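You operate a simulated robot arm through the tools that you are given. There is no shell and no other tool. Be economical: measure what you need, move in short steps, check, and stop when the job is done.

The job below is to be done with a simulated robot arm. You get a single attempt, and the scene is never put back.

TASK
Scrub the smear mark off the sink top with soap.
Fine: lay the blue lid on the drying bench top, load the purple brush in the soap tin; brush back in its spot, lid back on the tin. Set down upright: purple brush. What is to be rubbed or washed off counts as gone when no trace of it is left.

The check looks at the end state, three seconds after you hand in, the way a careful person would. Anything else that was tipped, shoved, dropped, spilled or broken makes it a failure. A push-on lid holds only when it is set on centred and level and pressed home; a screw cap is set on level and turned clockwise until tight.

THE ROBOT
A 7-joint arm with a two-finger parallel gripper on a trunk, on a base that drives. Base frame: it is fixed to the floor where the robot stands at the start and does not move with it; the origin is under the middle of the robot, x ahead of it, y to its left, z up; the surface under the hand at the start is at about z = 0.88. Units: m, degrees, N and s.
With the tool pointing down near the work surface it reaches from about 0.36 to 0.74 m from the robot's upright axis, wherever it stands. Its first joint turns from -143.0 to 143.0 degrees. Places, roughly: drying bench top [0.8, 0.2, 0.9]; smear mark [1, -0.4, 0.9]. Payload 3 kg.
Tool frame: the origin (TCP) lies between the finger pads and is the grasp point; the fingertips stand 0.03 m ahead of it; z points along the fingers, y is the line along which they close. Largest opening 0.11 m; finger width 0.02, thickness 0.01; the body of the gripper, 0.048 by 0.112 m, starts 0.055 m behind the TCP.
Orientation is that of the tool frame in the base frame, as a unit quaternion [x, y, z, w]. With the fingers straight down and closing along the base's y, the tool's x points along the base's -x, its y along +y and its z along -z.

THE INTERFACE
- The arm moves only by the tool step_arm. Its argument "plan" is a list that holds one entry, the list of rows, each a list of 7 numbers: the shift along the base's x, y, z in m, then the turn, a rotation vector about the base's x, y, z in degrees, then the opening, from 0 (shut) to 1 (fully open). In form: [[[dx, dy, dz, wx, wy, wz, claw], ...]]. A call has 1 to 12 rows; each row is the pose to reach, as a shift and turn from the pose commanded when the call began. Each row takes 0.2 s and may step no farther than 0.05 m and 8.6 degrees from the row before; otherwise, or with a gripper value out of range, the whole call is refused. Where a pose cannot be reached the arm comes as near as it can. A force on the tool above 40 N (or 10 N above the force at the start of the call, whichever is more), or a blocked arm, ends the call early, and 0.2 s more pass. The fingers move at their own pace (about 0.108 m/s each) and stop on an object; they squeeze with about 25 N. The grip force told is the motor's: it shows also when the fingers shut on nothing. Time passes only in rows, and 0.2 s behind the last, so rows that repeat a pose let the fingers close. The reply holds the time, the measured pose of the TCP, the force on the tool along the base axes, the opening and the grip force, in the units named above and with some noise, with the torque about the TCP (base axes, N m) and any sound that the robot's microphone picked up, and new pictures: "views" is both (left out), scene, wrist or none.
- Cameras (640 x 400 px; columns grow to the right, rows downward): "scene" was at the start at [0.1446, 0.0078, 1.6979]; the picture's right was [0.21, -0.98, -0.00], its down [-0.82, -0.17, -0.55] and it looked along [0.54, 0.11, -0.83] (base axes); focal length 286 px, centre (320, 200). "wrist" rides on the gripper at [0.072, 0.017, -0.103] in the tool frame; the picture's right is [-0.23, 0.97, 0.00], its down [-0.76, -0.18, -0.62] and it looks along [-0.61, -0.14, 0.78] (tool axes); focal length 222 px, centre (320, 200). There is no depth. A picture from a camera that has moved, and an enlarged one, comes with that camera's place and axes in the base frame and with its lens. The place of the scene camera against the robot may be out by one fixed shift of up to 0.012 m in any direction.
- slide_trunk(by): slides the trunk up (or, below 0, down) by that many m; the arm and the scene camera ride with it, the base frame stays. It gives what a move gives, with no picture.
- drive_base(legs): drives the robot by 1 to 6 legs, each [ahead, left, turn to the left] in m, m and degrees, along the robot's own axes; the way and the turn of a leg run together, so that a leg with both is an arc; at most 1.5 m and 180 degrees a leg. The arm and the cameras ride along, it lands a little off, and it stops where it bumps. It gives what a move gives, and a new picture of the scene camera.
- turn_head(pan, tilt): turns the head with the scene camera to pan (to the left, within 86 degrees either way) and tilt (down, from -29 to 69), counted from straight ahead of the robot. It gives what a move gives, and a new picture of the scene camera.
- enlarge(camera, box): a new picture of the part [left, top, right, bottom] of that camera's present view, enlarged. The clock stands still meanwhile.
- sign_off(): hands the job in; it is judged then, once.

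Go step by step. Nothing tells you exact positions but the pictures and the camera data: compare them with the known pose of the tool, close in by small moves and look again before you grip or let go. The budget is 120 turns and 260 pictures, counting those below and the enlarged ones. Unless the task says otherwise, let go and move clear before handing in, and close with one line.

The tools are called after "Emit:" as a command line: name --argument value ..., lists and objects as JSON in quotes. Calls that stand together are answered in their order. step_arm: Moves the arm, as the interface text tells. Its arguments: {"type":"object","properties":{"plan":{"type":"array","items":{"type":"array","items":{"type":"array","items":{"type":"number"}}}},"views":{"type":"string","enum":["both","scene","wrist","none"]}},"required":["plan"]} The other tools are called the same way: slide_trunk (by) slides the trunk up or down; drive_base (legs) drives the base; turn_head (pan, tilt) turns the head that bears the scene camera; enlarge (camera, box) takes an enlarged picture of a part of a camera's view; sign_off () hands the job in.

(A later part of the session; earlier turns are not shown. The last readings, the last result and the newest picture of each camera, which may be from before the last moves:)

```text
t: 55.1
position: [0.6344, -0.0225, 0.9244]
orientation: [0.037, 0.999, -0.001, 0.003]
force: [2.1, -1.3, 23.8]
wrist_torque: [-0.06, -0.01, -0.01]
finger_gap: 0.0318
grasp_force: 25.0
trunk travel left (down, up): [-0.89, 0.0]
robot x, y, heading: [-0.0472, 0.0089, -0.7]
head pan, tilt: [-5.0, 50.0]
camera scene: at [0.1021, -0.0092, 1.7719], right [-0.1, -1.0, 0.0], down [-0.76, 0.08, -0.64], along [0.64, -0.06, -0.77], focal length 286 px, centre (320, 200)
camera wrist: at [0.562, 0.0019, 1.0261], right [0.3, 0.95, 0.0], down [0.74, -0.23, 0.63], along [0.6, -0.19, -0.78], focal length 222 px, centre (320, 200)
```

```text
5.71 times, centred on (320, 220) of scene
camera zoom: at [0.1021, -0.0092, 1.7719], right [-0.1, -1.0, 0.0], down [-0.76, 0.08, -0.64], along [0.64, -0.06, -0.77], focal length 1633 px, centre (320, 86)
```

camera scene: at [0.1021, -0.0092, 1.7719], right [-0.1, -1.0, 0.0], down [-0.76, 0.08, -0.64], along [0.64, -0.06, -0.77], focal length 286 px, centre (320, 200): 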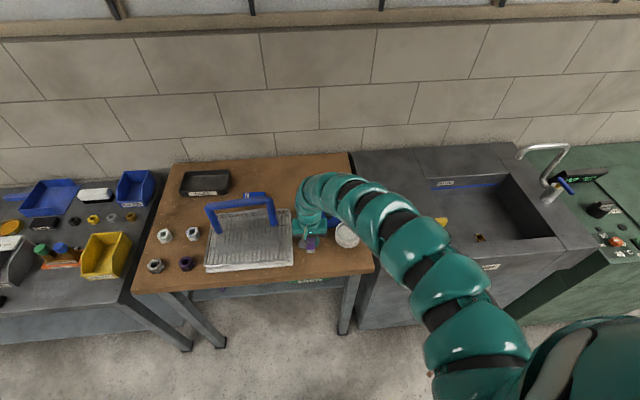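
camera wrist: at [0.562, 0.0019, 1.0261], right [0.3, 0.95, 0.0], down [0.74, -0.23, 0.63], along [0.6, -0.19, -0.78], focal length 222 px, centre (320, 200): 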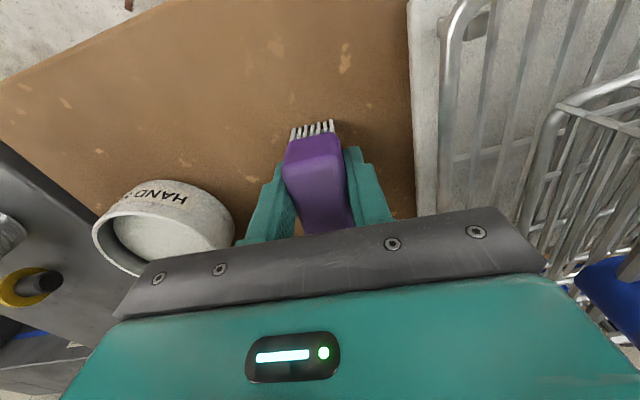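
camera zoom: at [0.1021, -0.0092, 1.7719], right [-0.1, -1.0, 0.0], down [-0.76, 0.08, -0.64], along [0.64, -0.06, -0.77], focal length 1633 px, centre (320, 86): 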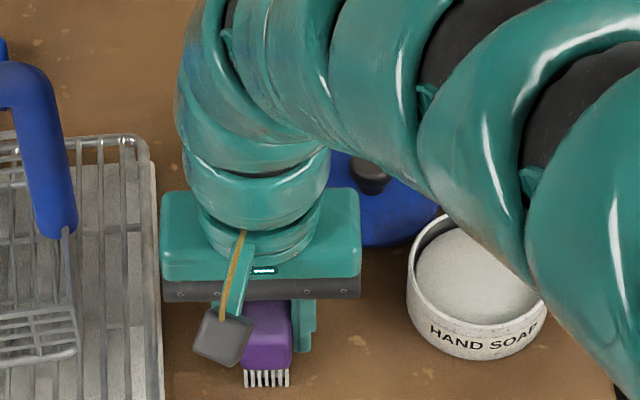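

Firm contact. I'll ease off, open the fingers gently and rise.

Emit:
step_arm --plan '[[[-0.001, 0, 0.002, 0, 0, 0, 0], [-0.001, 0, 0.002, 0, 0, 0, 0.45], [-0.001, 0, 0.002, 0, 0, 0, 0.5], [-0.001, 0, 0.002, 0, 0, 0, 0.5], [-0.001, 0, 0.03, 0, 0, 0, 0.5], [0.0, 0, 0.06, 0, 0, 0, 0.5], [0.015, 0, 0.09, 0, 0, 0, 0.5], [0.015, 0, 0.09, 0, 0, 0, 0.5]]]'

Emit:
enlarge --camera "scene" --box '[270, 185, 370, 255]'

Emit:
enlarge --camera "wrist" --box '[200, 40, 440, 240]'

```text
t: 56.9
position: [0.6479, -0.02, 1.0113]
orientation: [0.037, 0.999, 0.0, 0.002]
force: [-0.3, -0.2, -0.4]
wrist_torque: [0.01, 0.02, 0.02]
finger_gap: 0.0551
grasp_force: 0.0
trunk travel left (down, up): [-0.89, 0.0]
robot x, y, heading: [-0.0469, 0.0042, -0.6]
head pan, tilt: [-5.0, 50.0]
camera scene: at [0.1049, -0.0091, 1.7714], right [-0.1, -1.0, 0.0], down [-0.76, 0.08, -0.64], along [0.64, -0.06, -0.77], focal length 286 px, centre (320, 200)
camera wrist: at [0.5775, 0.003, 1.1148], right [0.3, 0.95, 0.0], down [0.75, -0.23, 0.62], along [0.6, -0.19, -0.78], focal length 222 px, centre (320, 200)
```

scene: 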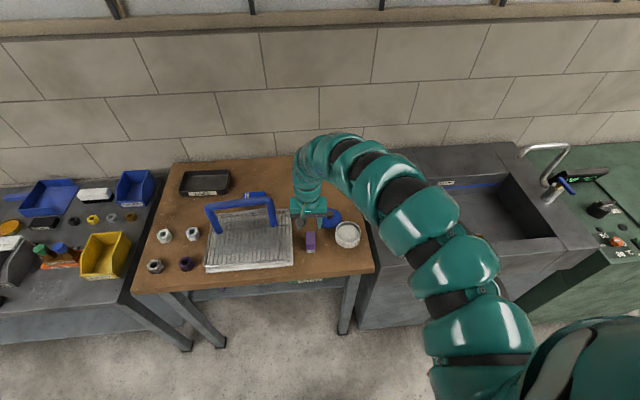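
wrist: 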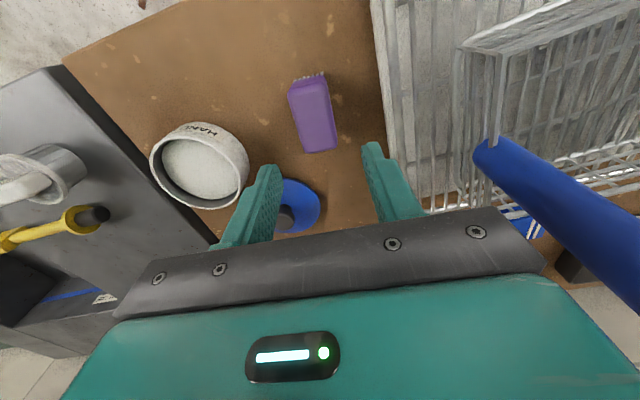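

```text
5.71 times, centred on (320, 220) of scene
camera zoom: at [0.1049, -0.0091, 1.7714], right [-0.1, -1.0, 0.0], down [-0.76, 0.08, -0.64], along [0.64, -0.06, -0.77], focal length 1633 px, centre (320, 86)
```

zoom: 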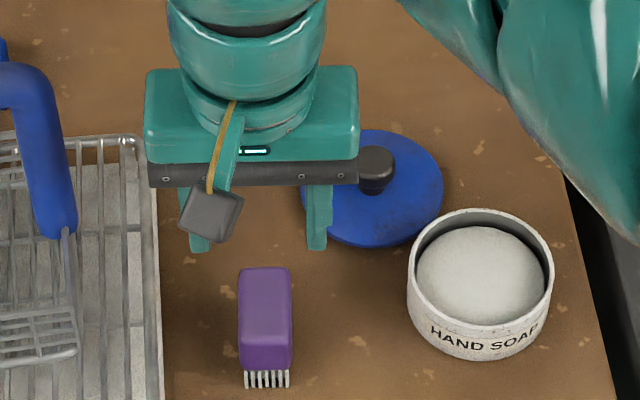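

```text
2.00 times, centred on (320, 140) of wrist
camera zoom: at [0.5775, 0.003, 1.1148], right [0.3, 0.95, 0.0], down [0.75, -0.23, 0.62], along [0.6, -0.19, -0.78], focal length 444 px, centre (320, 320)
```

zoom: 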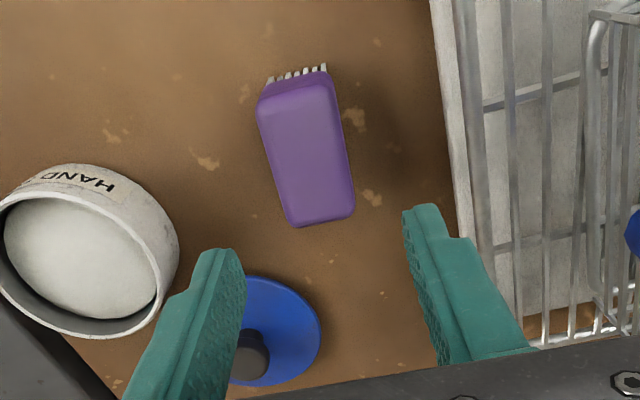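

The brush stands upright back in its spot. Next I'll rotate the hand back, move toward the lid and drive ahead 6 cm.

Emit:
step_arm --plan '[[[0.01, -0.03, 0.02, 0, 0, 2, 0.55], [0.02, -0.06, 0.03, 0, 0, 4.2, 0.55], [0.03, -0.08, 0.03, 0, 0, 4.2, 0.55], [0.03, -0.08, 0.03, 0, 0, 4.2, 0.55]]]' --views "none"

Emit:
drive_base --legs '[[0.06, 0, 0.5]]'

Emit:
step_arm --plan '[[[0.01, 0, -0.02, 0, 0, 0, 0.55]]]' --views "wrist"

Emit:
enlarge --camera "wrist" --box '[120, 0, 440, 240]'

```text
t: 57.9
position: [0.6796, -0.1019, 1.0404]
orientation: [-0.001, 1.0, 0.0, 0.002]
force: [-0.3, -1.0, 0.1]
wrist_torque: [0.01, -0.05, 0.01]
finger_gap: 0.0603
grasp_force: 0.0
trunk travel left (down, up): [-0.89, 0.0]
robot x, y, heading: [-0.048, 0.0083, -0.6]
head pan, tilt: [-5.0, 50.0]
```

```text
t: 58.9
position: [0.741, -0.0961, 1.0397]
orientation: [-0.004, 1.0, 0.0, 0.0]
force: [0.0, 0.3, -0.8]
wrist_torque: [-0.05, 0.03, 0.03]
finger_gap: 0.0607
grasp_force: 0.1
trunk travel left (down, up): [-0.89, 0.0]
robot x, y, heading: [0.0127, 0.0053, -0.5]
head pan, tilt: [-5.0, 50.0]
camera scene: at [0.1675, -0.0082, 1.7711], right [-0.09, -1.0, 0.0], down [-0.76, 0.07, -0.64], along [0.64, -0.06, -0.77], focal length 286 px, centre (320, 200)
```

scene: 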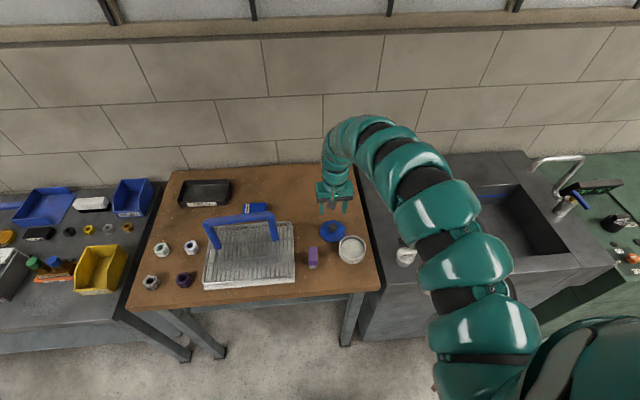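

```text
t: 59.2
position: [0.7489, -0.0962, 1.0184]
orientation: [-0.003, 1.0, 0.0, 0.0]
force: [-0.2, 0.0, 0.9]
wrist_torque: [0.02, 0.04, -0.01]
finger_gap: 0.0605
grasp_force: 0.0
trunk travel left (down, up): [-0.89, 0.0]
robot x, y, heading: [0.0115, 0.0067, -0.1]
head pan, tilt: [-5.0, 50.0]
camera wrist: at [0.6762, -0.0793, 1.1221], right [0.22, 0.98, 0.0], down [0.76, -0.17, 0.62], along [0.61, -0.14, -0.78], focal length 222 px, centre (320, 200)
```

wrist: 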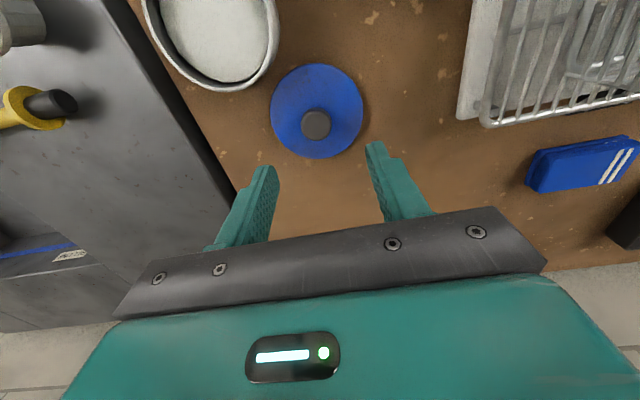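

```text
1.67 times, centred on (280, 120) of wrist
camera zoom: at [0.6762, -0.0793, 1.1221], right [0.22, 0.98, 0.0], down [0.76, -0.17, 0.62], along [0.61, -0.14, -0.78], focal length 370 px, centre (387, 333)
```

zoom: 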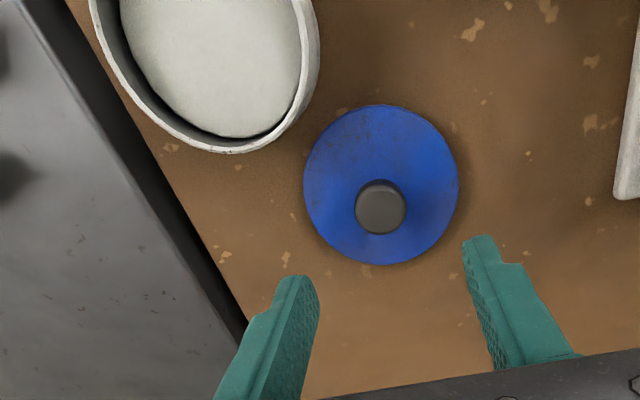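

I'll lower the trunk for reach, then come down around the knob at (0.751, -0.0995).

Emit:
slide_trunk --by -0.05

Emit:
step_arm --plan '[[[0.002, -0.003, -0.01, 0, 0, 0, 0.55], [0.002, -0.003, -0.025, 0, 0, 0, 0.55], [0.002, -0.003, -0.025, 0, 0, 0, 0.55]]]' --views "wrist"

Emit:
enlarge --camera "wrist" --box '[200, 80, 440, 240]'

```text
t: 60.2
position: [0.7482, -0.0957, 0.9696]
orientation: [-0.004, 1.0, 0.0, 0.001]
force: [0.2, -0.1, 1.3]
wrist_torque: [-0.04, 0.01, 0.0]
finger_gap: 0.0604
grasp_force: 0.1
trunk travel left (down, up): [-0.84, 0.05]
robot x, y, heading: [0.0111, 0.0105, -0.1]
head pan, tilt: [-5.0, 50.0]
```

```text
t: 61.0
position: [0.7499, -0.1001, 0.9447]
orientation: [-0.004, 1.0, 0.0, 0.001]
force: [0.2, -0.6, 0.0]
wrist_torque: [0.04, 0.02, 0.0]
finger_gap: 0.0605
grasp_force: 0.0
trunk travel left (down, up): [-0.84, 0.05]
robot x, y, heading: [0.0097, 0.007, 0.2]
head pan, tilt: [-5.0, 50.0]
camera wrist: at [0.6768, -0.0823, 1.0478], right [0.22, 0.98, 0.0], down [0.76, -0.17, 0.63], along [0.61, -0.14, -0.78], focal length 222 px, centre (320, 200)
```

wrist: 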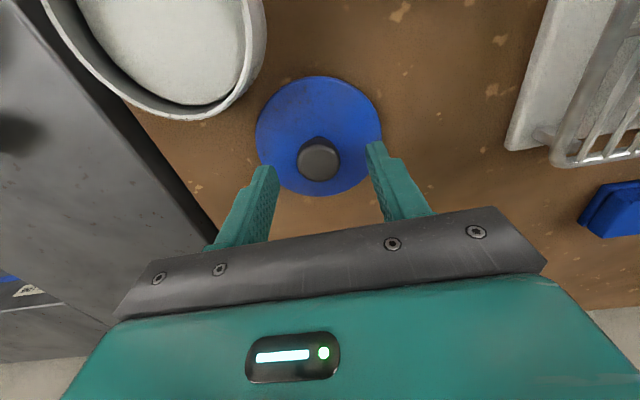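

```text
2.50 times, centred on (320, 160) of wrist
camera zoom: at [0.6768, -0.0823, 1.0478], right [0.22, 0.98, 0.0], down [0.76, -0.17, 0.63], along [0.61, -0.14, -0.78], focal length 555 px, centre (320, 300)
```

zoom: 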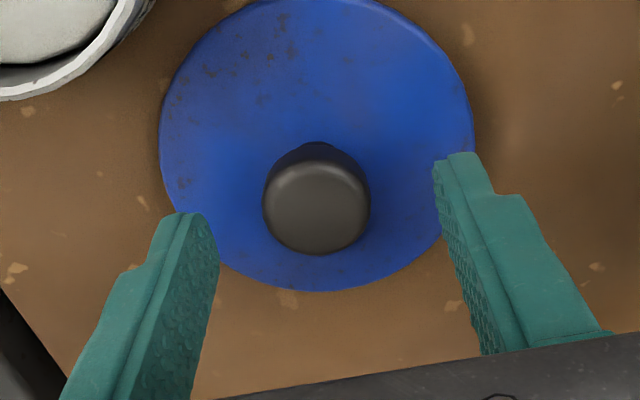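

The knob is centred. I'll go down 21 mm and grip.

Emit:
step_arm --plan '[[[0.002, 0, -0.01, 0, 0, 0, 0.55], [0.002, 0, -0.0205, 0, 0, 0, 0.55], [0.002, 0, -0.0205, 0, 0, 0, 0.55], [0.002, 0, -0.0205, 0, 0, 0, 0], [0.002, 0, -0.0205, 0, 0, 0, 0], [0.002, 0, -0.0205, 0, 0, 0, 0]]]' --views "wrist"

```text
t: 62.4
position: [0.7521, -0.0991, 0.9233]
orientation: [-0.005, 1.0, 0.0, 0.001]
force: [0.5, 0.1, 2.1]
wrist_torque: [-0.06, -0.01, 0.04]
finger_gap: 0.0286
grasp_force: 24.6
trunk travel left (down, up): [-0.84, 0.05]
robot x, y, heading: [0.011, 0.0057, -0.2]
head pan, tilt: [-5.0, 50.0]
camera wrist: at [0.6792, -0.0823, 1.0264], right [0.22, 0.98, 0.0], down [0.76, -0.17, 0.63], along [0.61, -0.14, -0.78], focal length 222 px, centre (320, 200)
```

wrist: 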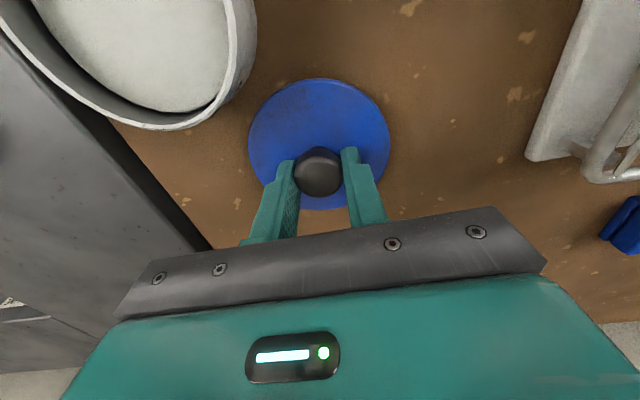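

Gripped. I'll lift with arm and trunk, then travel over the tin.

Emit:
step_arm --plan '[[[0, 0, 0.025, 0, 0, 0, 0], [-0.005, 0, 0.05, 0, 0, 0, 0], [-0.005, 0, 0.05, 0, 0, 0, 0]]]' --views "none"

Emit:
slide_trunk --by 0.05

Emit:
step_arm --plan '[[[-0.02, -0.01, 0, 0, 0, 0, 0], [-0.04, -0.025, 0, 0, 0, 0, 0], [-0.06, -0.04, -0.01, 0, 0, 0, 0], [-0.075, -0.05, -0.02, 0, 0, 0, 0], [-0.087, -0.057, -0.03, 0, 0, 0, 0], [-0.087, -0.057, -0.03, 0, 0, 0, 0]]]' --views "both"

Emit:
enlarge --camera "scene" --box '[290, 200, 400, 280]'

```text
t: 63.2
position: [0.7467, -0.0974, 0.9738]
orientation: [-0.005, 1.0, 0.001, 0.001]
force: [-0.8, 0.2, -0.8]
wrist_torque: [0.0, -0.03, -0.02]
finger_gap: 0.0285
grasp_force: 24.3
trunk travel left (down, up): [-0.84, 0.05]
robot x, y, heading: [0.013, 0.0084, -0.2]
head pan, tilt: [-5.0, 50.0]
```

```text
t: 64.1
position: [0.747, -0.0986, 1.0242]
orientation: [-0.005, 1.0, 0.0, 0.0]
force: [-0.6, -0.2, -1.0]
wrist_torque: [0.02, -0.01, -0.01]
finger_gap: 0.0285
grasp_force: 24.6
trunk travel left (down, up): [-0.89, 0.0]
robot x, y, heading: [0.0162, 0.005, -0.3]
head pan, tilt: [-5.0, 50.0]
```

```text
t: 65.5
position: [0.6592, -0.157, 0.9945]
orientation: [-0.004, 1.0, 0.0, 0.001]
force: [-0.3, 0.2, 0.1]
wrist_torque: [0.02, 0.01, 0.02]
finger_gap: 0.0284
grasp_force: 24.4
trunk travel left (down, up): [-0.89, 0.0]
robot x, y, heading: [0.0136, 0.0069, -0.1]
head pan, tilt: [-5.0, 50.0]
camera scene: at [0.165, -0.008, 1.7713], right [-0.09, -1.0, 0.0], down [-0.76, 0.07, -0.64], along [0.64, -0.06, -0.77], focal length 286 px, centre (320, 200)
camera wrist: at [0.5871, -0.1389, 1.0969], right [0.22, 0.98, 0.0], down [0.76, -0.17, 0.62], along [0.61, -0.14, -0.78], focal length 222 px, centre (320, 200)
```

scene: 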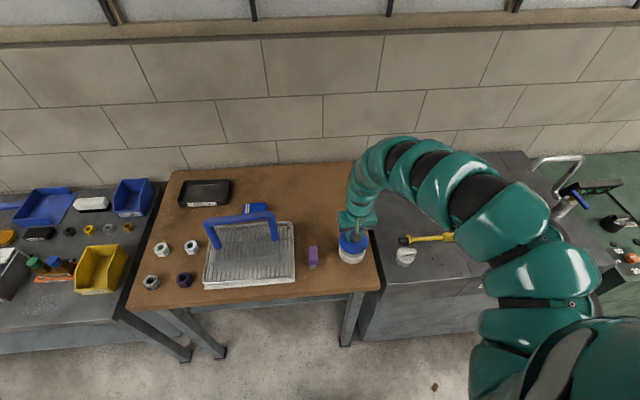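
wrist: 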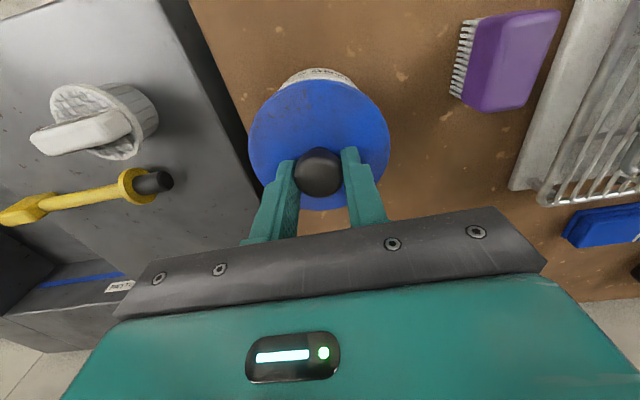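

```text
5.00 times, centred on (345, 240) of scene
camera zoom: at [0.165, -0.008, 1.7713], right [-0.09, -1.0, 0.0], down [-0.76, 0.07, -0.64], along [0.64, -0.06, -0.77], focal length 1429 px, centre (195, 0)
```

zoom: 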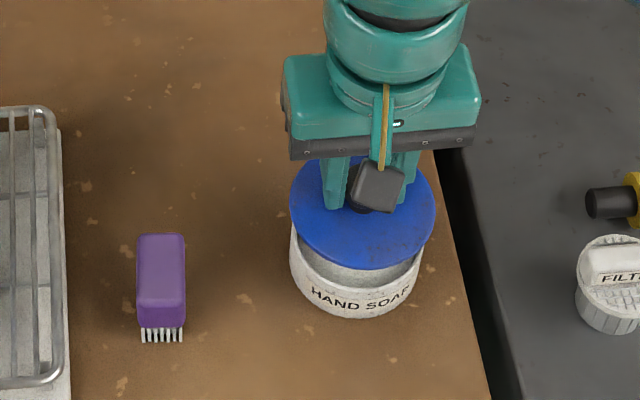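

The lid is above the tin. I'll fine-tune by (+1.5, +3) mm and lower to just above the rim for a centring check.

Emit:
step_arm --plan '[[[0.0015, 0.003, -0.01, 0, 0, 0, 0], [0.0015, 0.003, -0.02, 0, 0, 0, 0], [0.0015, 0.003, -0.025, 0, 0, 0, 0], [0.0015, 0.003, -0.025, 0, 0, 0, 0]]]' --views "wrist"

Emit:
enlarge --camera "scene" --box '[320, 220, 380, 270]'

Emit:
enlarge --camera "wrist" --box '[220, 50, 420, 220]'

```text
t: 66.5
position: [0.6615, -0.1522, 0.969]
orientation: [-0.004, 1.0, -0.001, 0.002]
force: [1.0, -0.3, -0.2]
wrist_torque: [0.01, -0.03, -0.01]
finger_gap: 0.0286
grasp_force: 24.9
trunk travel left (down, up): [-0.89, 0.0]
robot x, y, heading: [0.0127, 0.0056, -0.2]
head pan, tilt: [-5.0, 50.0]
camera wrist: at [0.5885, -0.1348, 1.0719], right [0.22, 0.98, 0.0], down [0.76, -0.17, 0.62], along [0.61, -0.14, -0.78], focal length 222 px, centre (320, 200)
```

wrist: 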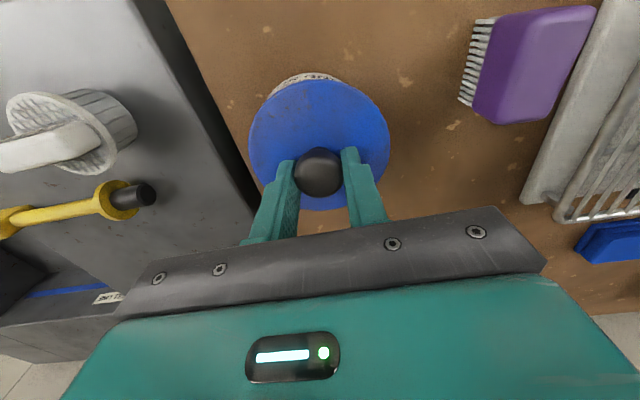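

```text
8.00 times, centred on (350, 245) of scene
camera zoom: at [0.1646, -0.0086, 1.7714], right [-0.09, -1.0, 0.0], down [-0.76, 0.07, -0.64], along [0.64, -0.06, -0.77], focal length 2287 px, centre (80, -160)
```

zoom: 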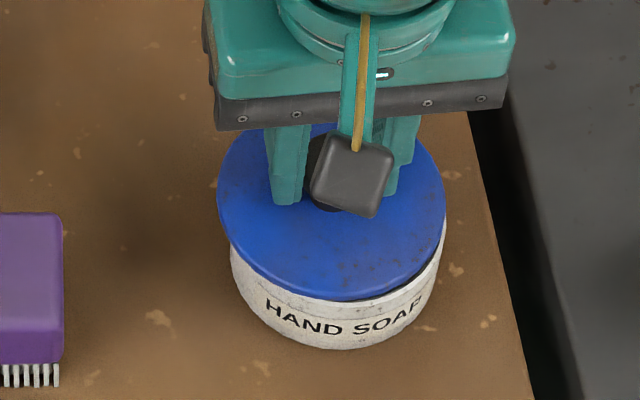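

```text
2.35 times, centred on (320, 135) of wrist
camera zoom: at [0.5885, -0.1348, 1.0719], right [0.22, 0.98, 0.0], down [0.76, -0.17, 0.62], along [0.61, -0.14, -0.78], focal length 523 px, centre (320, 353)
```

zoom: 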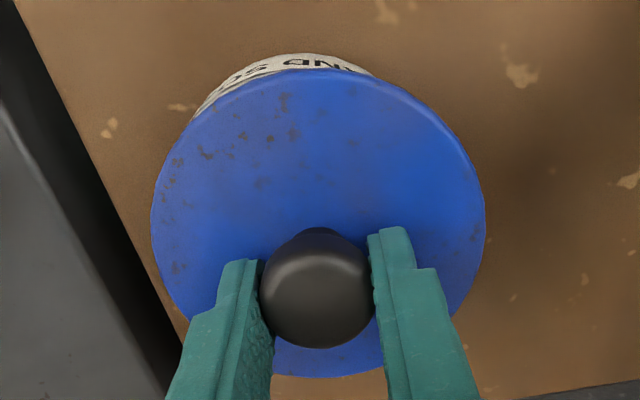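

Both cameras say the lid sits about 5 mm too far left, so I'll correct by dy -5 mm and dx +1 mm and look again.

Emit:
step_arm --plan '[[[0.001, -0.005, 0, 0, 0, 0, 0], [0.001, -0.005, 0, 0, 0, 0, 0], [0.001, -0.005, 0, 0, 0, 0, 0]]]' --views "none"

Emit:
enlarge --camera "scene" --box '[320, 220, 380, 270]'

Emit:
enlarge --camera "wrist" --box '[220, 50, 420, 220]'

```text
t: 67.3
position: [0.6624, -0.1566, 0.9699]
orientation: [-0.005, 1.0, -0.001, 0.002]
force: [-0.2, 0.0, -0.5]
wrist_torque: [0.0, 0.01, -0.01]
finger_gap: 0.0285
grasp_force: 25.0
trunk travel left (down, up): [-0.89, 0.0]
robot x, y, heading: [0.0084, 0.0056, -0.4]
head pan, tilt: [-5.0, 50.0]
```

```text
8.00 times, centred on (350, 245) of scene
camera zoom: at [0.1647, -0.0085, 1.7714], right [-0.09, -1.0, 0.0], down [-0.76, 0.07, -0.64], along [0.64, -0.06, -0.77], focal length 2287 px, centre (80, -160)
```

zoom: 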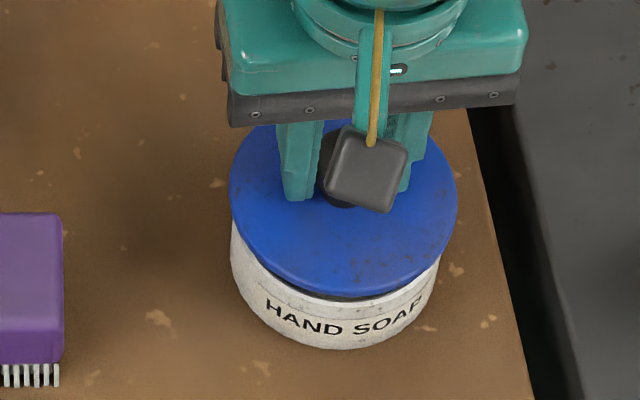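

```text
2.35 times, centred on (320, 135) of wrist
camera zoom: at [0.5897, -0.1399, 1.0721], right [0.22, 0.98, 0.0], down [0.76, -0.17, 0.62], along [0.61, -0.14, -0.78], focal length 523 px, centre (320, 353)
```

zoom: 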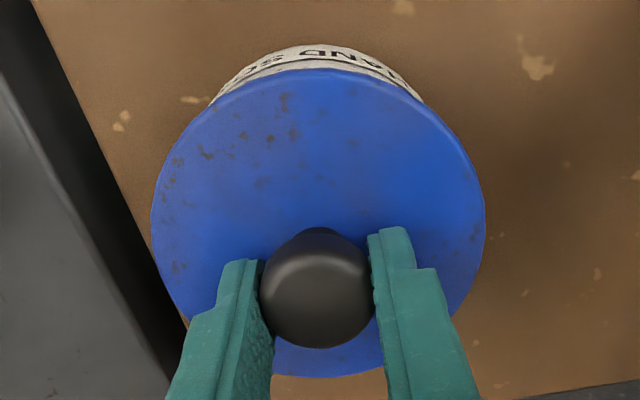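

It's well centred now. I'll lower gently onto the rim, with x pulled in by 1 mm.

Emit:
step_arm --plan '[[[-0.001, 0, -0.004, 0, 0, 0, 0], [-0.001, 0, -0.008, 0, 0, 0, 0], [-0.001, 0, -0.011, 0, 0, 0, 0], [-0.001, 0, -0.013, 0, 0, 0, 0], [-0.001, 0, -0.015, 0, 0, 0, 0], [-0.001, 0, -0.017, 0, 0, 0, 0]]]' --views "wrist"

Emit:
enlarge --camera "scene" --box '[320, 220, 380, 270]'

```text
t: 68.8
position: [0.6621, -0.1575, 0.9551]
orientation: [-0.006, 1.0, -0.001, 0.005]
force: [-5.4, -0.1, 23.6]
wrist_torque: [0.16, 0.71, 0.13]
finger_gap: 0.0288
grasp_force: 25.0
trunk travel left (down, up): [-0.89, 0.0]
robot x, y, heading: [0.0124, 0.0049, -0.3]
head pan, tilt: [-5.0, 50.0]
stopped in row 6: the force on the tool passed its limit at 42 N (the readings are from after the stop); the commanded pose is now the measured one
camera wrist: at [0.5886, -0.1399, 1.0585], right [0.22, 0.98, 0.0], down [0.76, -0.17, 0.63], along [0.62, -0.14, -0.77], focal length 222 px, centre (320, 200)
```

wrist: 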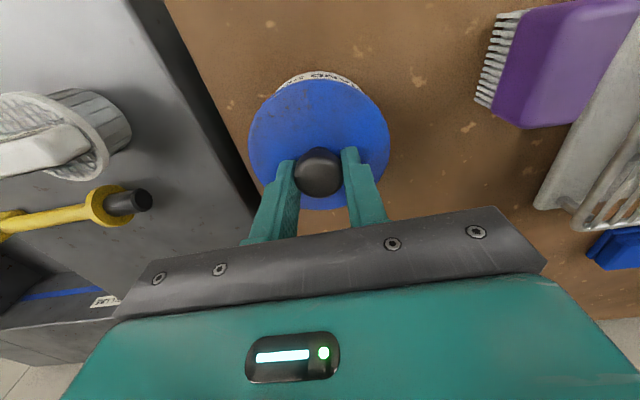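

```text
8.00 times, centred on (350, 245) of scene
camera zoom: at [0.1603, -0.0075, 1.7719], right [-0.09, -1.0, 0.0], down [-0.76, 0.07, -0.64], along [0.64, -0.06, -0.76], focal length 2287 px, centre (80, -160)
```

zoom: 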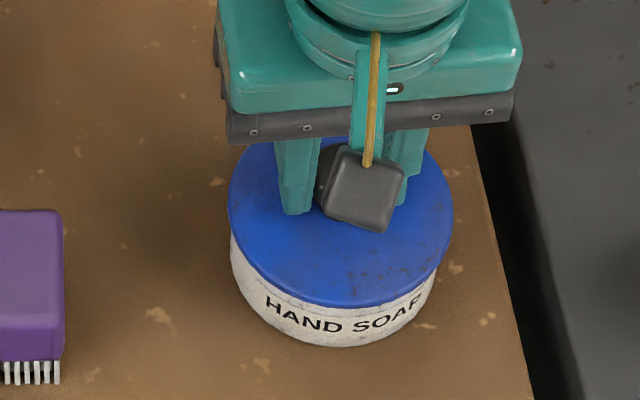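

The lid went down to its seated height (TCP 0.955) with 42 N of push. I'll release, rise and inspect.

Emit:
step_arm --plan '[[[0, 0, 0.001, 0, 0, 0, 0], [0, 0, 0.001, 0, 0, 0, 0.5], [0, 0, 0.001, 0, 0, 0, 0.5], [0, 0, 0.001, 0, 0, 0, 0.5], [0, 0, 0.025, 0, 0, 0, 0.5], [0.0, 0, 0.04, 0, 0, 0, 0.5], [0.0, 0, 0.04, 0, 0, 0, 0.0], [0.0, 0, 0.04, 0, 0, 0, 0.0], [0.0, 0, 0.04, 0, 0, 0, 0.0]]]' --views "wrist"

Emit:
enlarge --camera "scene" --box '[320, 220, 380, 270]'

Emit:
enlarge --camera "wrist" --box '[220, 50, 420, 220]'

```text
t: 70.8
position: [0.6627, -0.1582, 0.9944]
orientation: [-0.003, 1.0, 0.0, 0.005]
force: [0.0, 0.5, 0.2]
wrist_torque: [-0.02, 0.02, 0.04]
finger_gap: 0.0001
grasp_force: 25.0
trunk travel left (down, up): [-0.89, 0.0]
robot x, y, heading: [0.0134, 0.0056, -0.1]
head pan, tilt: [-5.0, 50.0]
camera wrist: at [0.5898, -0.1397, 1.0963], right [0.22, 0.98, 0.0], down [0.76, -0.17, 0.63], along [0.61, -0.14, -0.78], focal length 222 px, centre (320, 200)
```

wrist: 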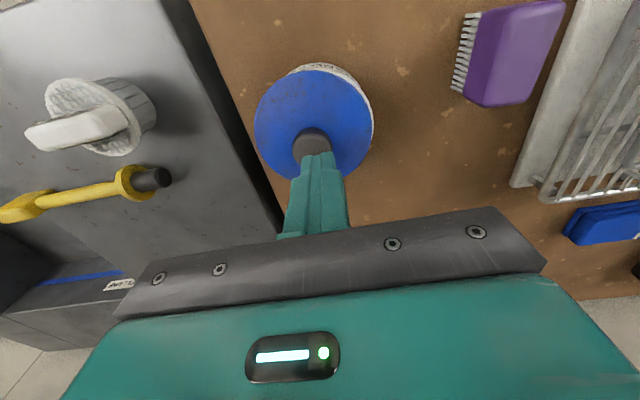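

```text
8.00 times, centred on (350, 245) of scene
camera zoom: at [0.1648, -0.0085, 1.7714], right [-0.09, -1.0, 0.0], down [-0.76, 0.07, -0.64], along [0.64, -0.06, -0.77], focal length 2287 px, centre (80, -160)
```

zoom: 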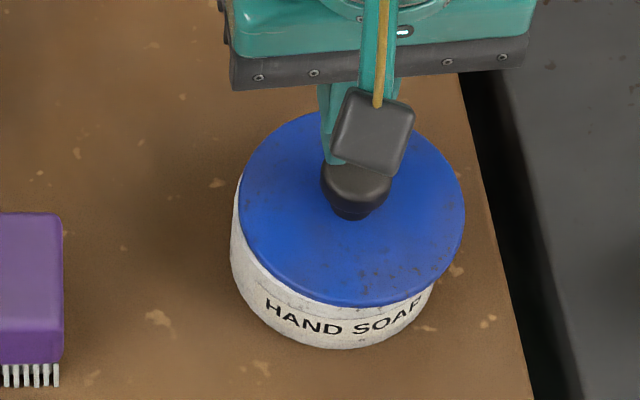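

```text
2.35 times, centred on (320, 135) of wrist
camera zoom: at [0.5898, -0.1397, 1.0963], right [0.22, 0.98, 0.0], down [0.76, -0.17, 0.63], along [0.61, -0.14, -0.78], focal length 523 px, centre (320, 353)
```

zoom: 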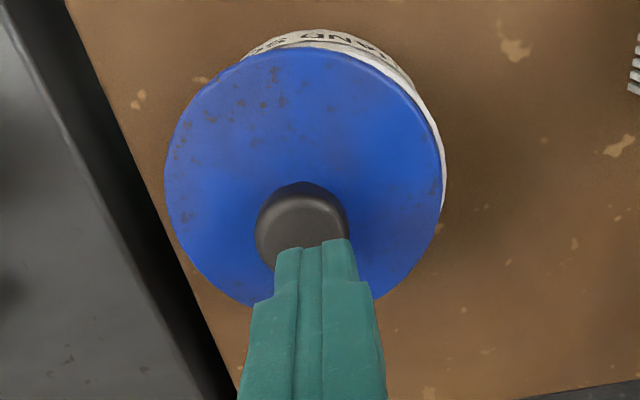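

After release the lid shifted a few millimetres right, so it may not be seated. I'll look closer before regripping.

Emit:
enlarge --camera "scene" --box '[334, 230, 370, 256]'

Emit:
step_arm --plan '[[[0.03, 0, 0.02, 0, 0, 0, 0.5], [0.06, 0, 0.02, 0, 0, 0, 0.5], [0.06, 0, 0.02, 0, 0, 0, 0.5]]]' --views "wrist"

Emit:
enlarge --camera "scene" --box '[320, 220, 380, 270]'

Emit:
enlarge --camera "wrist" --box '[220, 0, 420, 170]'

```text
15.38 times, centred on (352, 243) of scene
camera zoom: at [0.1648, -0.0085, 1.7714], right [-0.09, -1.0, 0.0], down [-0.76, 0.07, -0.64], along [0.64, -0.06, -0.77], focal length 4398 px, centre (-172, -462)
```

zoom: 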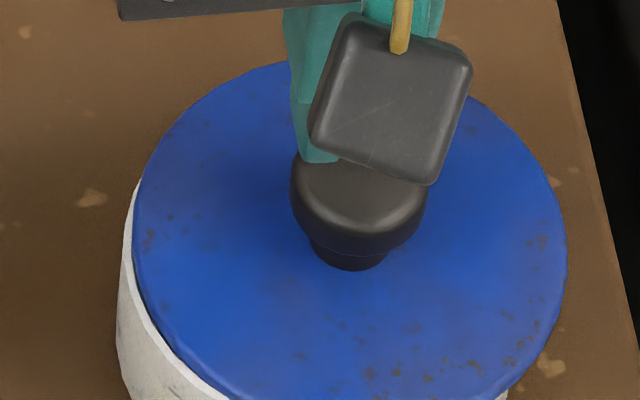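

```text
t: 71.6
position: [0.7214, -0.1565, 1.013]
orientation: [-0.005, 1.0, -0.001, 0.005]
force: [-0.7, -0.2, 0.1]
wrist_torque: [0.0, 0.01, 0.02]
finger_gap: 0.0553
grasp_force: 0.1
trunk travel left (down, up): [-0.89, 0.0]
robot x, y, heading: [0.0124, 0.0053, -0.2]
head pan, tilt: [-5.0, 50.0]
camera wrist: at [0.6477, -0.1383, 1.1163], right [0.22, 0.98, 0.0], down [0.76, -0.17, 0.63], along [0.62, -0.14, -0.78], focal length 222 px, centre (320, 200)
```

wrist: 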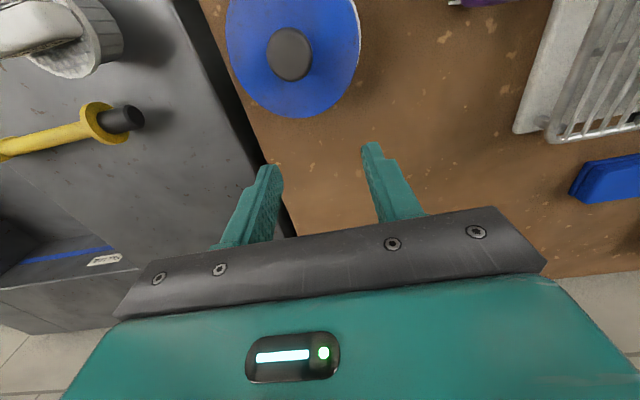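

```text
8.00 times, centred on (350, 245) of scene
camera zoom: at [0.1638, -0.0081, 1.7715], right [-0.09, -1.0, 0.0], down [-0.76, 0.07, -0.64], along [0.64, -0.06, -0.77], focal length 2287 px, centre (80, -160)
```

zoom: 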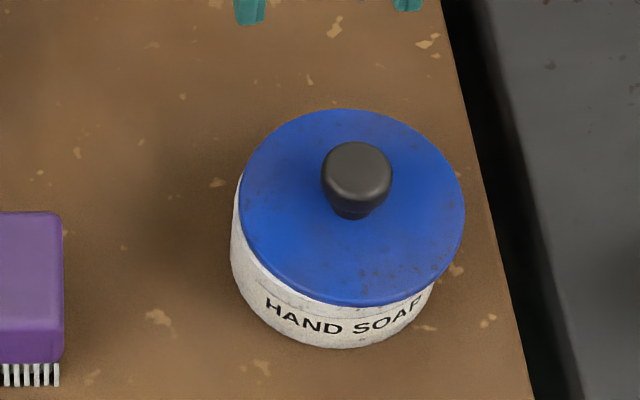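

```text
2.35 times, centred on (320, 85) of wrist
camera zoom: at [0.6477, -0.1383, 1.1163], right [0.22, 0.98, 0.0], down [0.76, -0.17, 0.63], along [0.62, -0.14, -0.78], focal length 523 px, centre (320, 471)
```

zoom: 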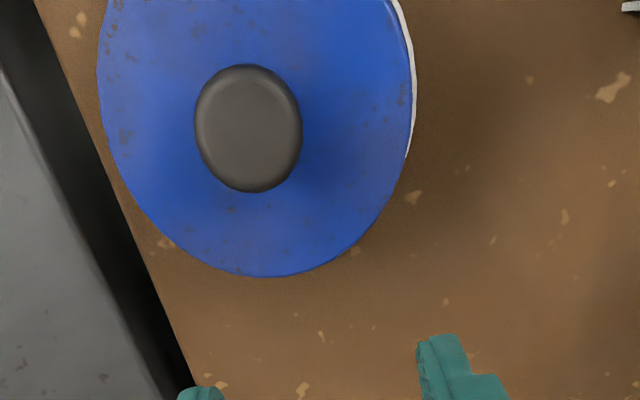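

The lid sits flat but about 4.5 mm off to the right, so it isn't latched. I'll go back over the knob at about (0.660, -0.1615), regrip and reseat it.

Emit:
step_arm --plan '[[[-0.03, -0.002, 0.0, 0, 0, 0, 0.5], [-0.0605, -0.004, -0.01, 0, 0, 0, 0.5], [-0.0605, -0.004, -0.03, 0, 0, 0, 0.5], [-0.0605, -0.004, -0.04, 0, 0, 0, 0.5], [-0.0605, -0.004, -0.04, 0, 0, 0, 0.5]]]' --views "wrist"

Emit:
enlarge --camera "wrist" --box '[220, 50, 420, 220]'

```text
t: 72.8
position: [0.6608, -0.1609, 0.9729]
orientation: [-0.005, 1.0, 0.001, 0.004]
force: [-1.1, -1.0, 0.8]
wrist_torque: [0.01, -0.01, 0.01]
finger_gap: 0.055
grasp_force: 0.1
out of reach, approached as far as the arm can: row 2
trunk travel left (down, up): [-0.89, 0.0]
robot x, y, heading: [0.0099, 0.0091, 0.1]
head pan, tilt: [-5.0, 50.0]
camera wrist: at [0.5884, -0.1434, 1.0749], right [0.22, 0.98, 0.0], down [0.76, -0.17, 0.63], along [0.61, -0.14, -0.78], focal length 222 px, centre (320, 200)
```

wrist: 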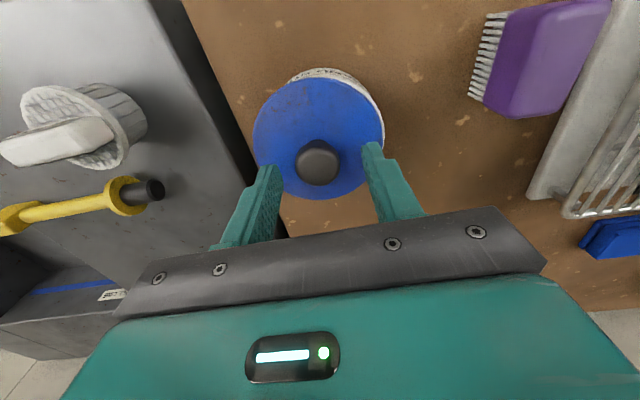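

```text
2.35 times, centred on (320, 135) of wrist
camera zoom: at [0.5884, -0.1434, 1.0749], right [0.22, 0.98, 0.0], down [0.76, -0.17, 0.63], along [0.61, -0.14, -0.78], focal length 523 px, centre (320, 353)
```

zoom: 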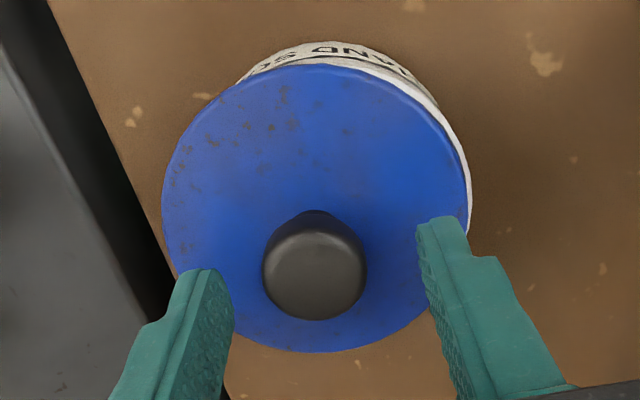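

I'll descend, levelling the half-degree tilt, grip, then lift 12 mm.

Emit:
step_arm --plan '[[[0.0005, -0.001, -0.008, 0, 0.5, 0, 0.5], [0.0005, -0.001, -0.0155, 0, 0.5, 0, 0.5], [0.0005, -0.001, -0.0155, 0, 0.5, 0, 0.5], [0.0005, -0.001, -0.0155, 0, 0.5, 0, 0], [0.0005, -0.001, -0.0155, 0, 0.5, 0, 0], [0.0005, -0.001, -0.0155, 0, 0.5, 0, 0], [0.0005, -0.001, -0.01, 0, 0.5, 0, 0], [0.0005, -0.001, -0.003, 0, 0.5, 0, 0], [0.0005, -0.001, -0.003, 0, 0.5, 0, 0]]]' --views "wrist"

Emit:
enlarge --camera "scene" --box '[320, 220, 380, 270]'

Emit:
enlarge --camera "wrist" --box '[220, 50, 420, 220]'

```text
t: 74.8
position: [0.6638, -0.1623, 0.9708]
orientation: [-0.004, 1.0, 0.0, -0.001]
force: [0.0, 0.5, -0.1]
wrist_torque: [0.03, 0.0, -0.04]
finger_gap: 0.0285
grasp_force: 25.1
trunk travel left (down, up): [-0.89, 0.0]
robot x, y, heading: [0.0141, 0.0042, -0.4]
head pan, tilt: [-5.0, 50.0]
camera wrist: at [0.5908, -0.145, 1.0736], right [0.22, 0.98, 0.0], down [0.76, -0.17, 0.62], along [0.61, -0.14, -0.78], focal length 222 px, centre (320, 200)
```

wrist: 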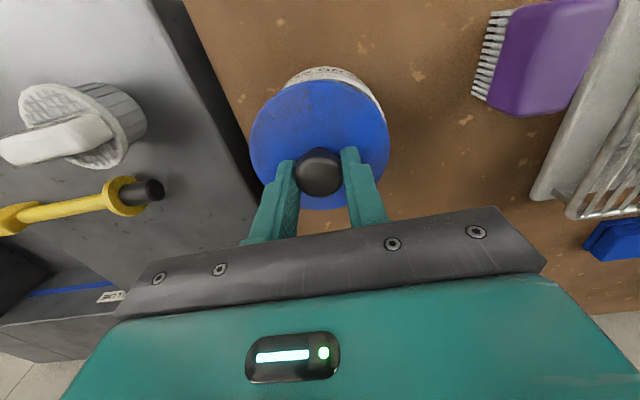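

```text
8.00 times, centred on (350, 245) of scene
camera zoom: at [0.1648, -0.0083, 1.7713], right [-0.09, -1.0, 0.0], down [-0.76, 0.07, -0.64], along [0.64, -0.06, -0.77], focal length 2287 px, centre (80, -160)
```

zoom: 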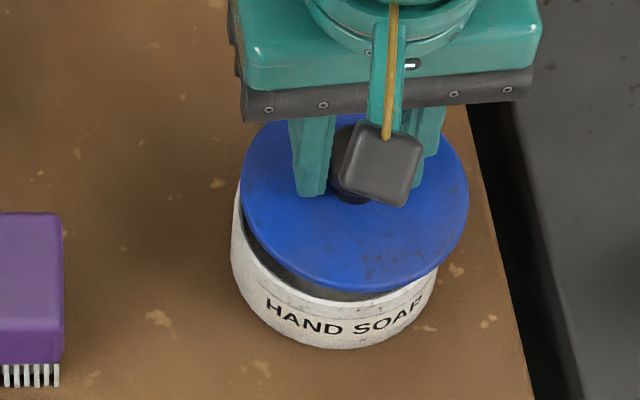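

```text
2.35 times, centred on (320, 135) of wrist
camera zoom: at [0.5908, -0.145, 1.0736], right [0.22, 0.98, 0.0], down [0.76, -0.17, 0.62], along [0.61, -0.14, -0.78], focal length 523 px, centre (320, 353)
```

zoom: 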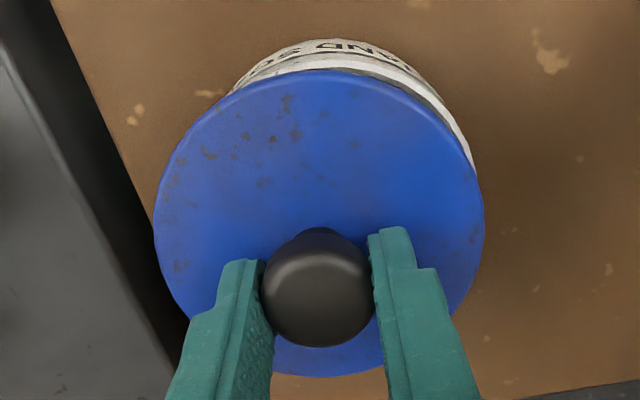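

It's regripped and lifted, and lid versus tin now calls for about dy +5.5 mm and dx -2.5 mm. I'll shift and verify.

Emit:
step_arm --plan '[[[-0.0025, 0.0055, 0, 0, 0, 0, 0], [-0.0025, 0.0055, -0.003, 0, 0, 0, 0], [-0.0025, 0.0055, -0.005, 0, 0, 0, 0], [-0.0025, 0.0055, -0.005, 0, 0, 0, 0]]]' --views "none"

Emit:
enlarge --camera "scene" --box '[328, 225, 376, 265]'

Emit:
enlarge --camera "wrist" --box '[220, 50, 420, 220]'

```text
t: 75.8
position: [0.6616, -0.1562, 0.9655]
orientation: [-0.004, 1.0, 0.0, 0.0]
force: [-0.5, 0.0, 0.2]
wrist_torque: [0.02, 0.0, -0.01]
finger_gap: 0.0285
grasp_force: 24.9
trunk travel left (down, up): [-0.89, 0.0]
robot x, y, heading: [0.0118, 0.0027, -0.0]
head pan, tilt: [-5.0, 50.0]
```

```text
10.00 times, centred on (352, 245) of scene
camera zoom: at [0.1646, -0.0085, 1.7714], right [-0.09, -1.0, 0.0], down [-0.76, 0.07, -0.64], along [0.64, -0.06, -0.77], focal length 2858 px, centre (0, -250)
```

zoom: 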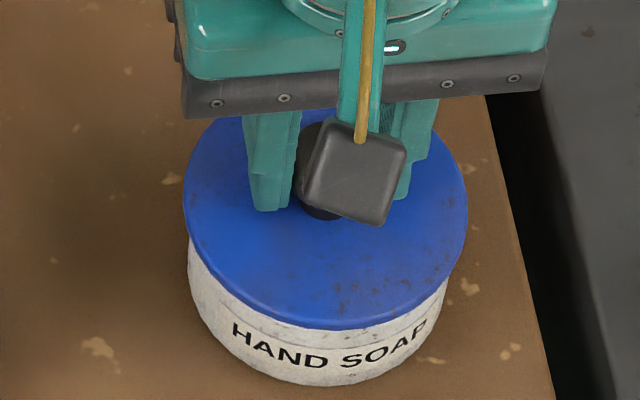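

```text
2.35 times, centred on (320, 135) of wrist
camera zoom: at [0.5887, -0.1392, 1.0684], right [0.22, 0.98, 0.0], down [0.76, -0.17, 0.62], along [0.61, -0.14, -0.78], focal length 523 px, centre (320, 353)
```

zoom: 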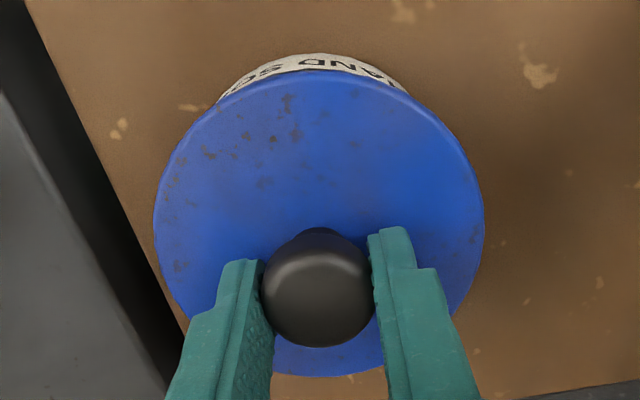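

Centring is within about 0.5 mm in both views. I'll press straight down.

Emit:
step_arm --plan '[[[0, 0.0005, -0.003, 0, 0, 0, 0], [0, 0.0005, -0.006, 0, 0, 0, 0], [0, 0.0005, -0.008, 0, 0, 0, 0], [0, 0.0005, -0.01, 0, 0, 0, 0]]]' --views "none"

Emit:
enlarge --camera "scene" --box '[328, 225, 376, 265]'

Emit:
enlarge --camera "wrist" --box '[220, 50, 420, 220]'

```text
t: 76.8
position: [0.6608, -0.1567, 0.9577]
orientation: [-0.006, 1.0, -0.001, 0.002]
force: [1.5, -0.6, 22.1]
wrist_torque: [0.0, -0.02, 0.05]
finger_gap: 0.0287
grasp_force: 25.2
trunk travel left (down, up): [-0.89, 0.0]
robot x, y, heading: [0.0111, 0.006, -0.2]
head pan, tilt: [-5.0, 50.0]
```

```text
10.00 times, centred on (352, 245) of scene
camera zoom: at [0.1621, -0.0078, 1.7721], right [-0.09, -1.0, 0.0], down [-0.76, 0.07, -0.64], along [0.64, -0.06, -0.77], focal length 2858 px, centre (0, -250)
```

zoom: 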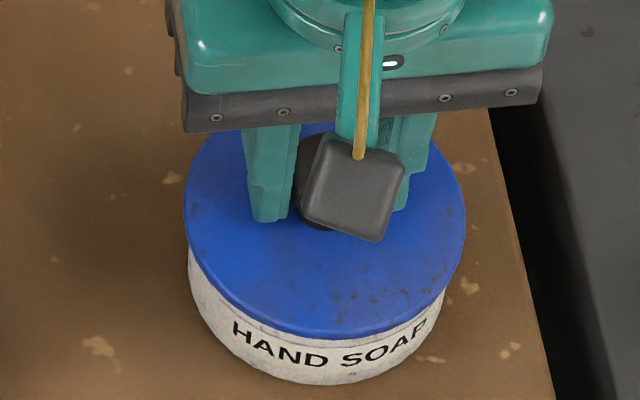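

```text
2.35 times, centred on (320, 135) of wrist
camera zoom: at [0.5881, -0.1394, 1.0602], right [0.22, 0.98, 0.0], down [0.76, -0.17, 0.63], along [0.61, -0.14, -0.78], focal length 523 px, centre (320, 353)
```

zoom: 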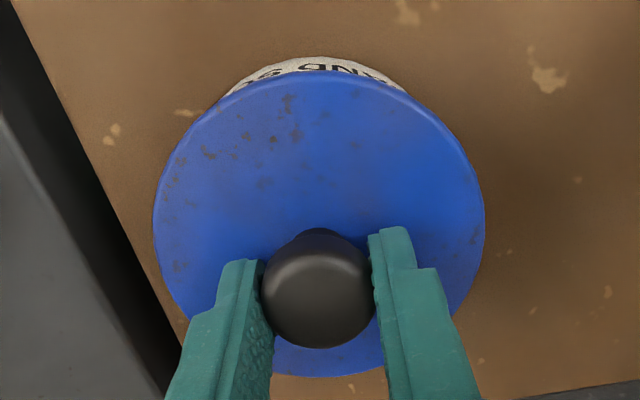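

Level contact with 22 N and no torque. I'll push further, gradually.

Emit:
step_arm --plan '[[[0, 0, -0.002, 0, 0, 0, 0], [0, 0, -0.004, 0, 0, 0, 0], [0, 0, -0.006, 0, 0, 0, 0], [0, 0, -0.006, 0, 0, 0, 0]]]' --views "none"

Emit:
enlarge --camera "scene" --box '[328, 225, 376, 265]'

```text
t: 77.4
position: [0.6625, -0.1569, 0.9561]
orientation: [-0.006, 1.0, -0.001, 0.004]
force: [-6.8, -0.3, 22.9]
wrist_torque: [0.16, 0.62, 0.09]
finger_gap: 0.0286
grasp_force: 25.4
trunk travel left (down, up): [-0.89, 0.0]
robot x, y, heading: [0.0113, 0.0056, 0.1]
head pan, tilt: [-5.0, 50.0]
stopped in row 2: the force on the tool passed its limit at 44 N (the readings are from after the stop); the commanded pose is now the measured one
```

```text
10.00 times, centred on (352, 245) of scene
camera zoom: at [0.1607, -0.0076, 1.7717], right [-0.09, -1.0, 0.0], down [-0.76, 0.07, -0.64], along [0.64, -0.06, -0.76], focal length 2858 px, centre (0, -250)
```

zoom: 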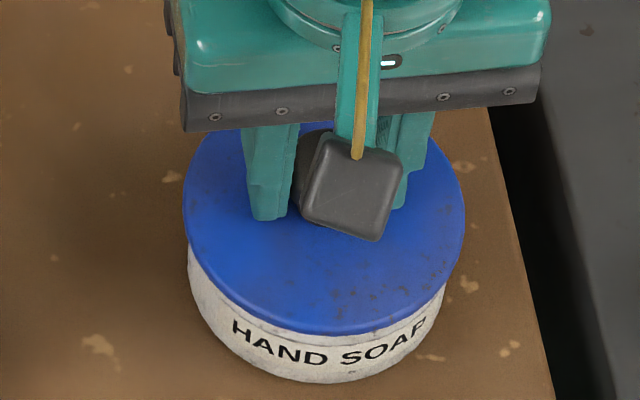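

I'll unload gently while still holding: up 2.5 mm and back in x to the pre-press pose, checking that the lid stays centred.

Emit:
step_arm --plan '[[[-0.001, 0, 0.001, 0, 0.2, 0, 0], [-0.0015, 0, 0.002, 0, 0.3, 0, 0], [-0.0015, 0, 0.002, 0, 0.3, 0, 0]]]' --views "none"

Emit:
enlarge --camera "scene" --box '[328, 225, 376, 265]'

```text
t: 78.2
position: [0.6629, -0.157, 0.9569]
orientation: [-0.004, 1.0, -0.001, 0.002]
force: [3.6, -1.0, 18.3]
wrist_torque: [0.23, -0.64, -0.06]
finger_gap: 0.0283
grasp_force: 25.0
trunk travel left (down, up): [-0.89, 0.0]
robot x, y, heading: [0.0095, 0.0066, -0.3]
head pan, tilt: [-5.0, 50.0]
```

```text
10.00 times, centred on (352, 245) of scene
camera zoom: at [0.163, -0.008, 1.7715], right [-0.09, -1.0, 0.0], down [-0.76, 0.07, -0.64], along [0.64, -0.06, -0.77], focal length 2858 px, centre (0, -250)
```

zoom: 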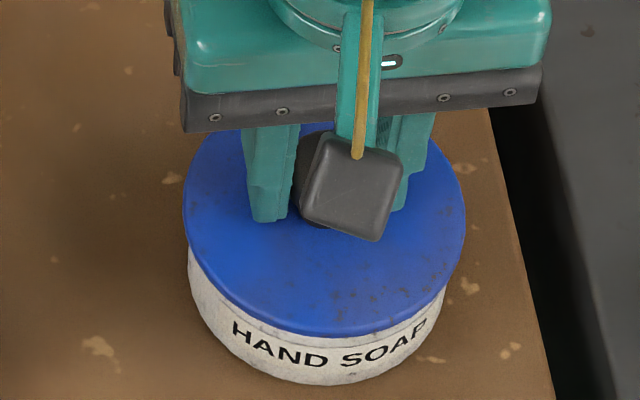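

Emit:
step_arm --plan '[[[0, 0, 0.001, 0, 0, 0, 0], [0, 0, 0.002, 0, 0, 0, 0], [0, 0, 0.002, 0, 0, 0, 0]]]' --views "none"

Emit:
enlarge --camera "scene" --box '[328, 225, 376, 265]'

```text
t: 79.0
position: [0.6608, -0.157, 0.9572]
orientation: [-0.004, 1.0, 0.0, -0.001]
force: [-0.2, 0.8, 0.1]
wrist_torque: [0.02, 0.03, 0.01]
finger_gap: 0.0283
grasp_force: 25.5
trunk travel left (down, up): [-0.89, 0.0]
robot x, y, heading: [0.0106, 0.0069, -0.3]
head pan, tilt: [-5.0, 50.0]
```

```text
10.00 times, centred on (352, 245) of scene
camera zoom: at [0.1648, -0.0084, 1.7712], right [-0.09, -1.0, 0.0], down [-0.76, 0.07, -0.64], along [0.64, -0.06, -0.77], focal length 2858 px, centre (0, -250)
```

zoom: 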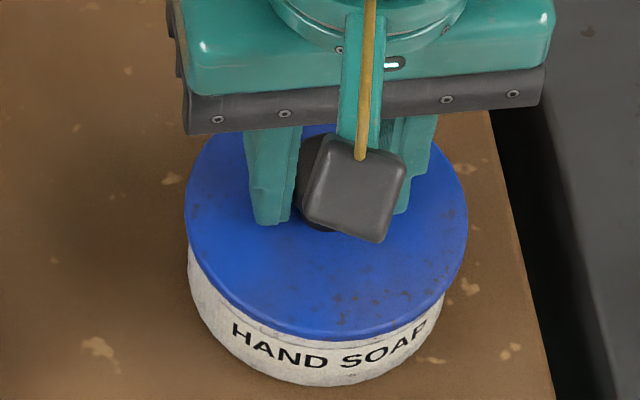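

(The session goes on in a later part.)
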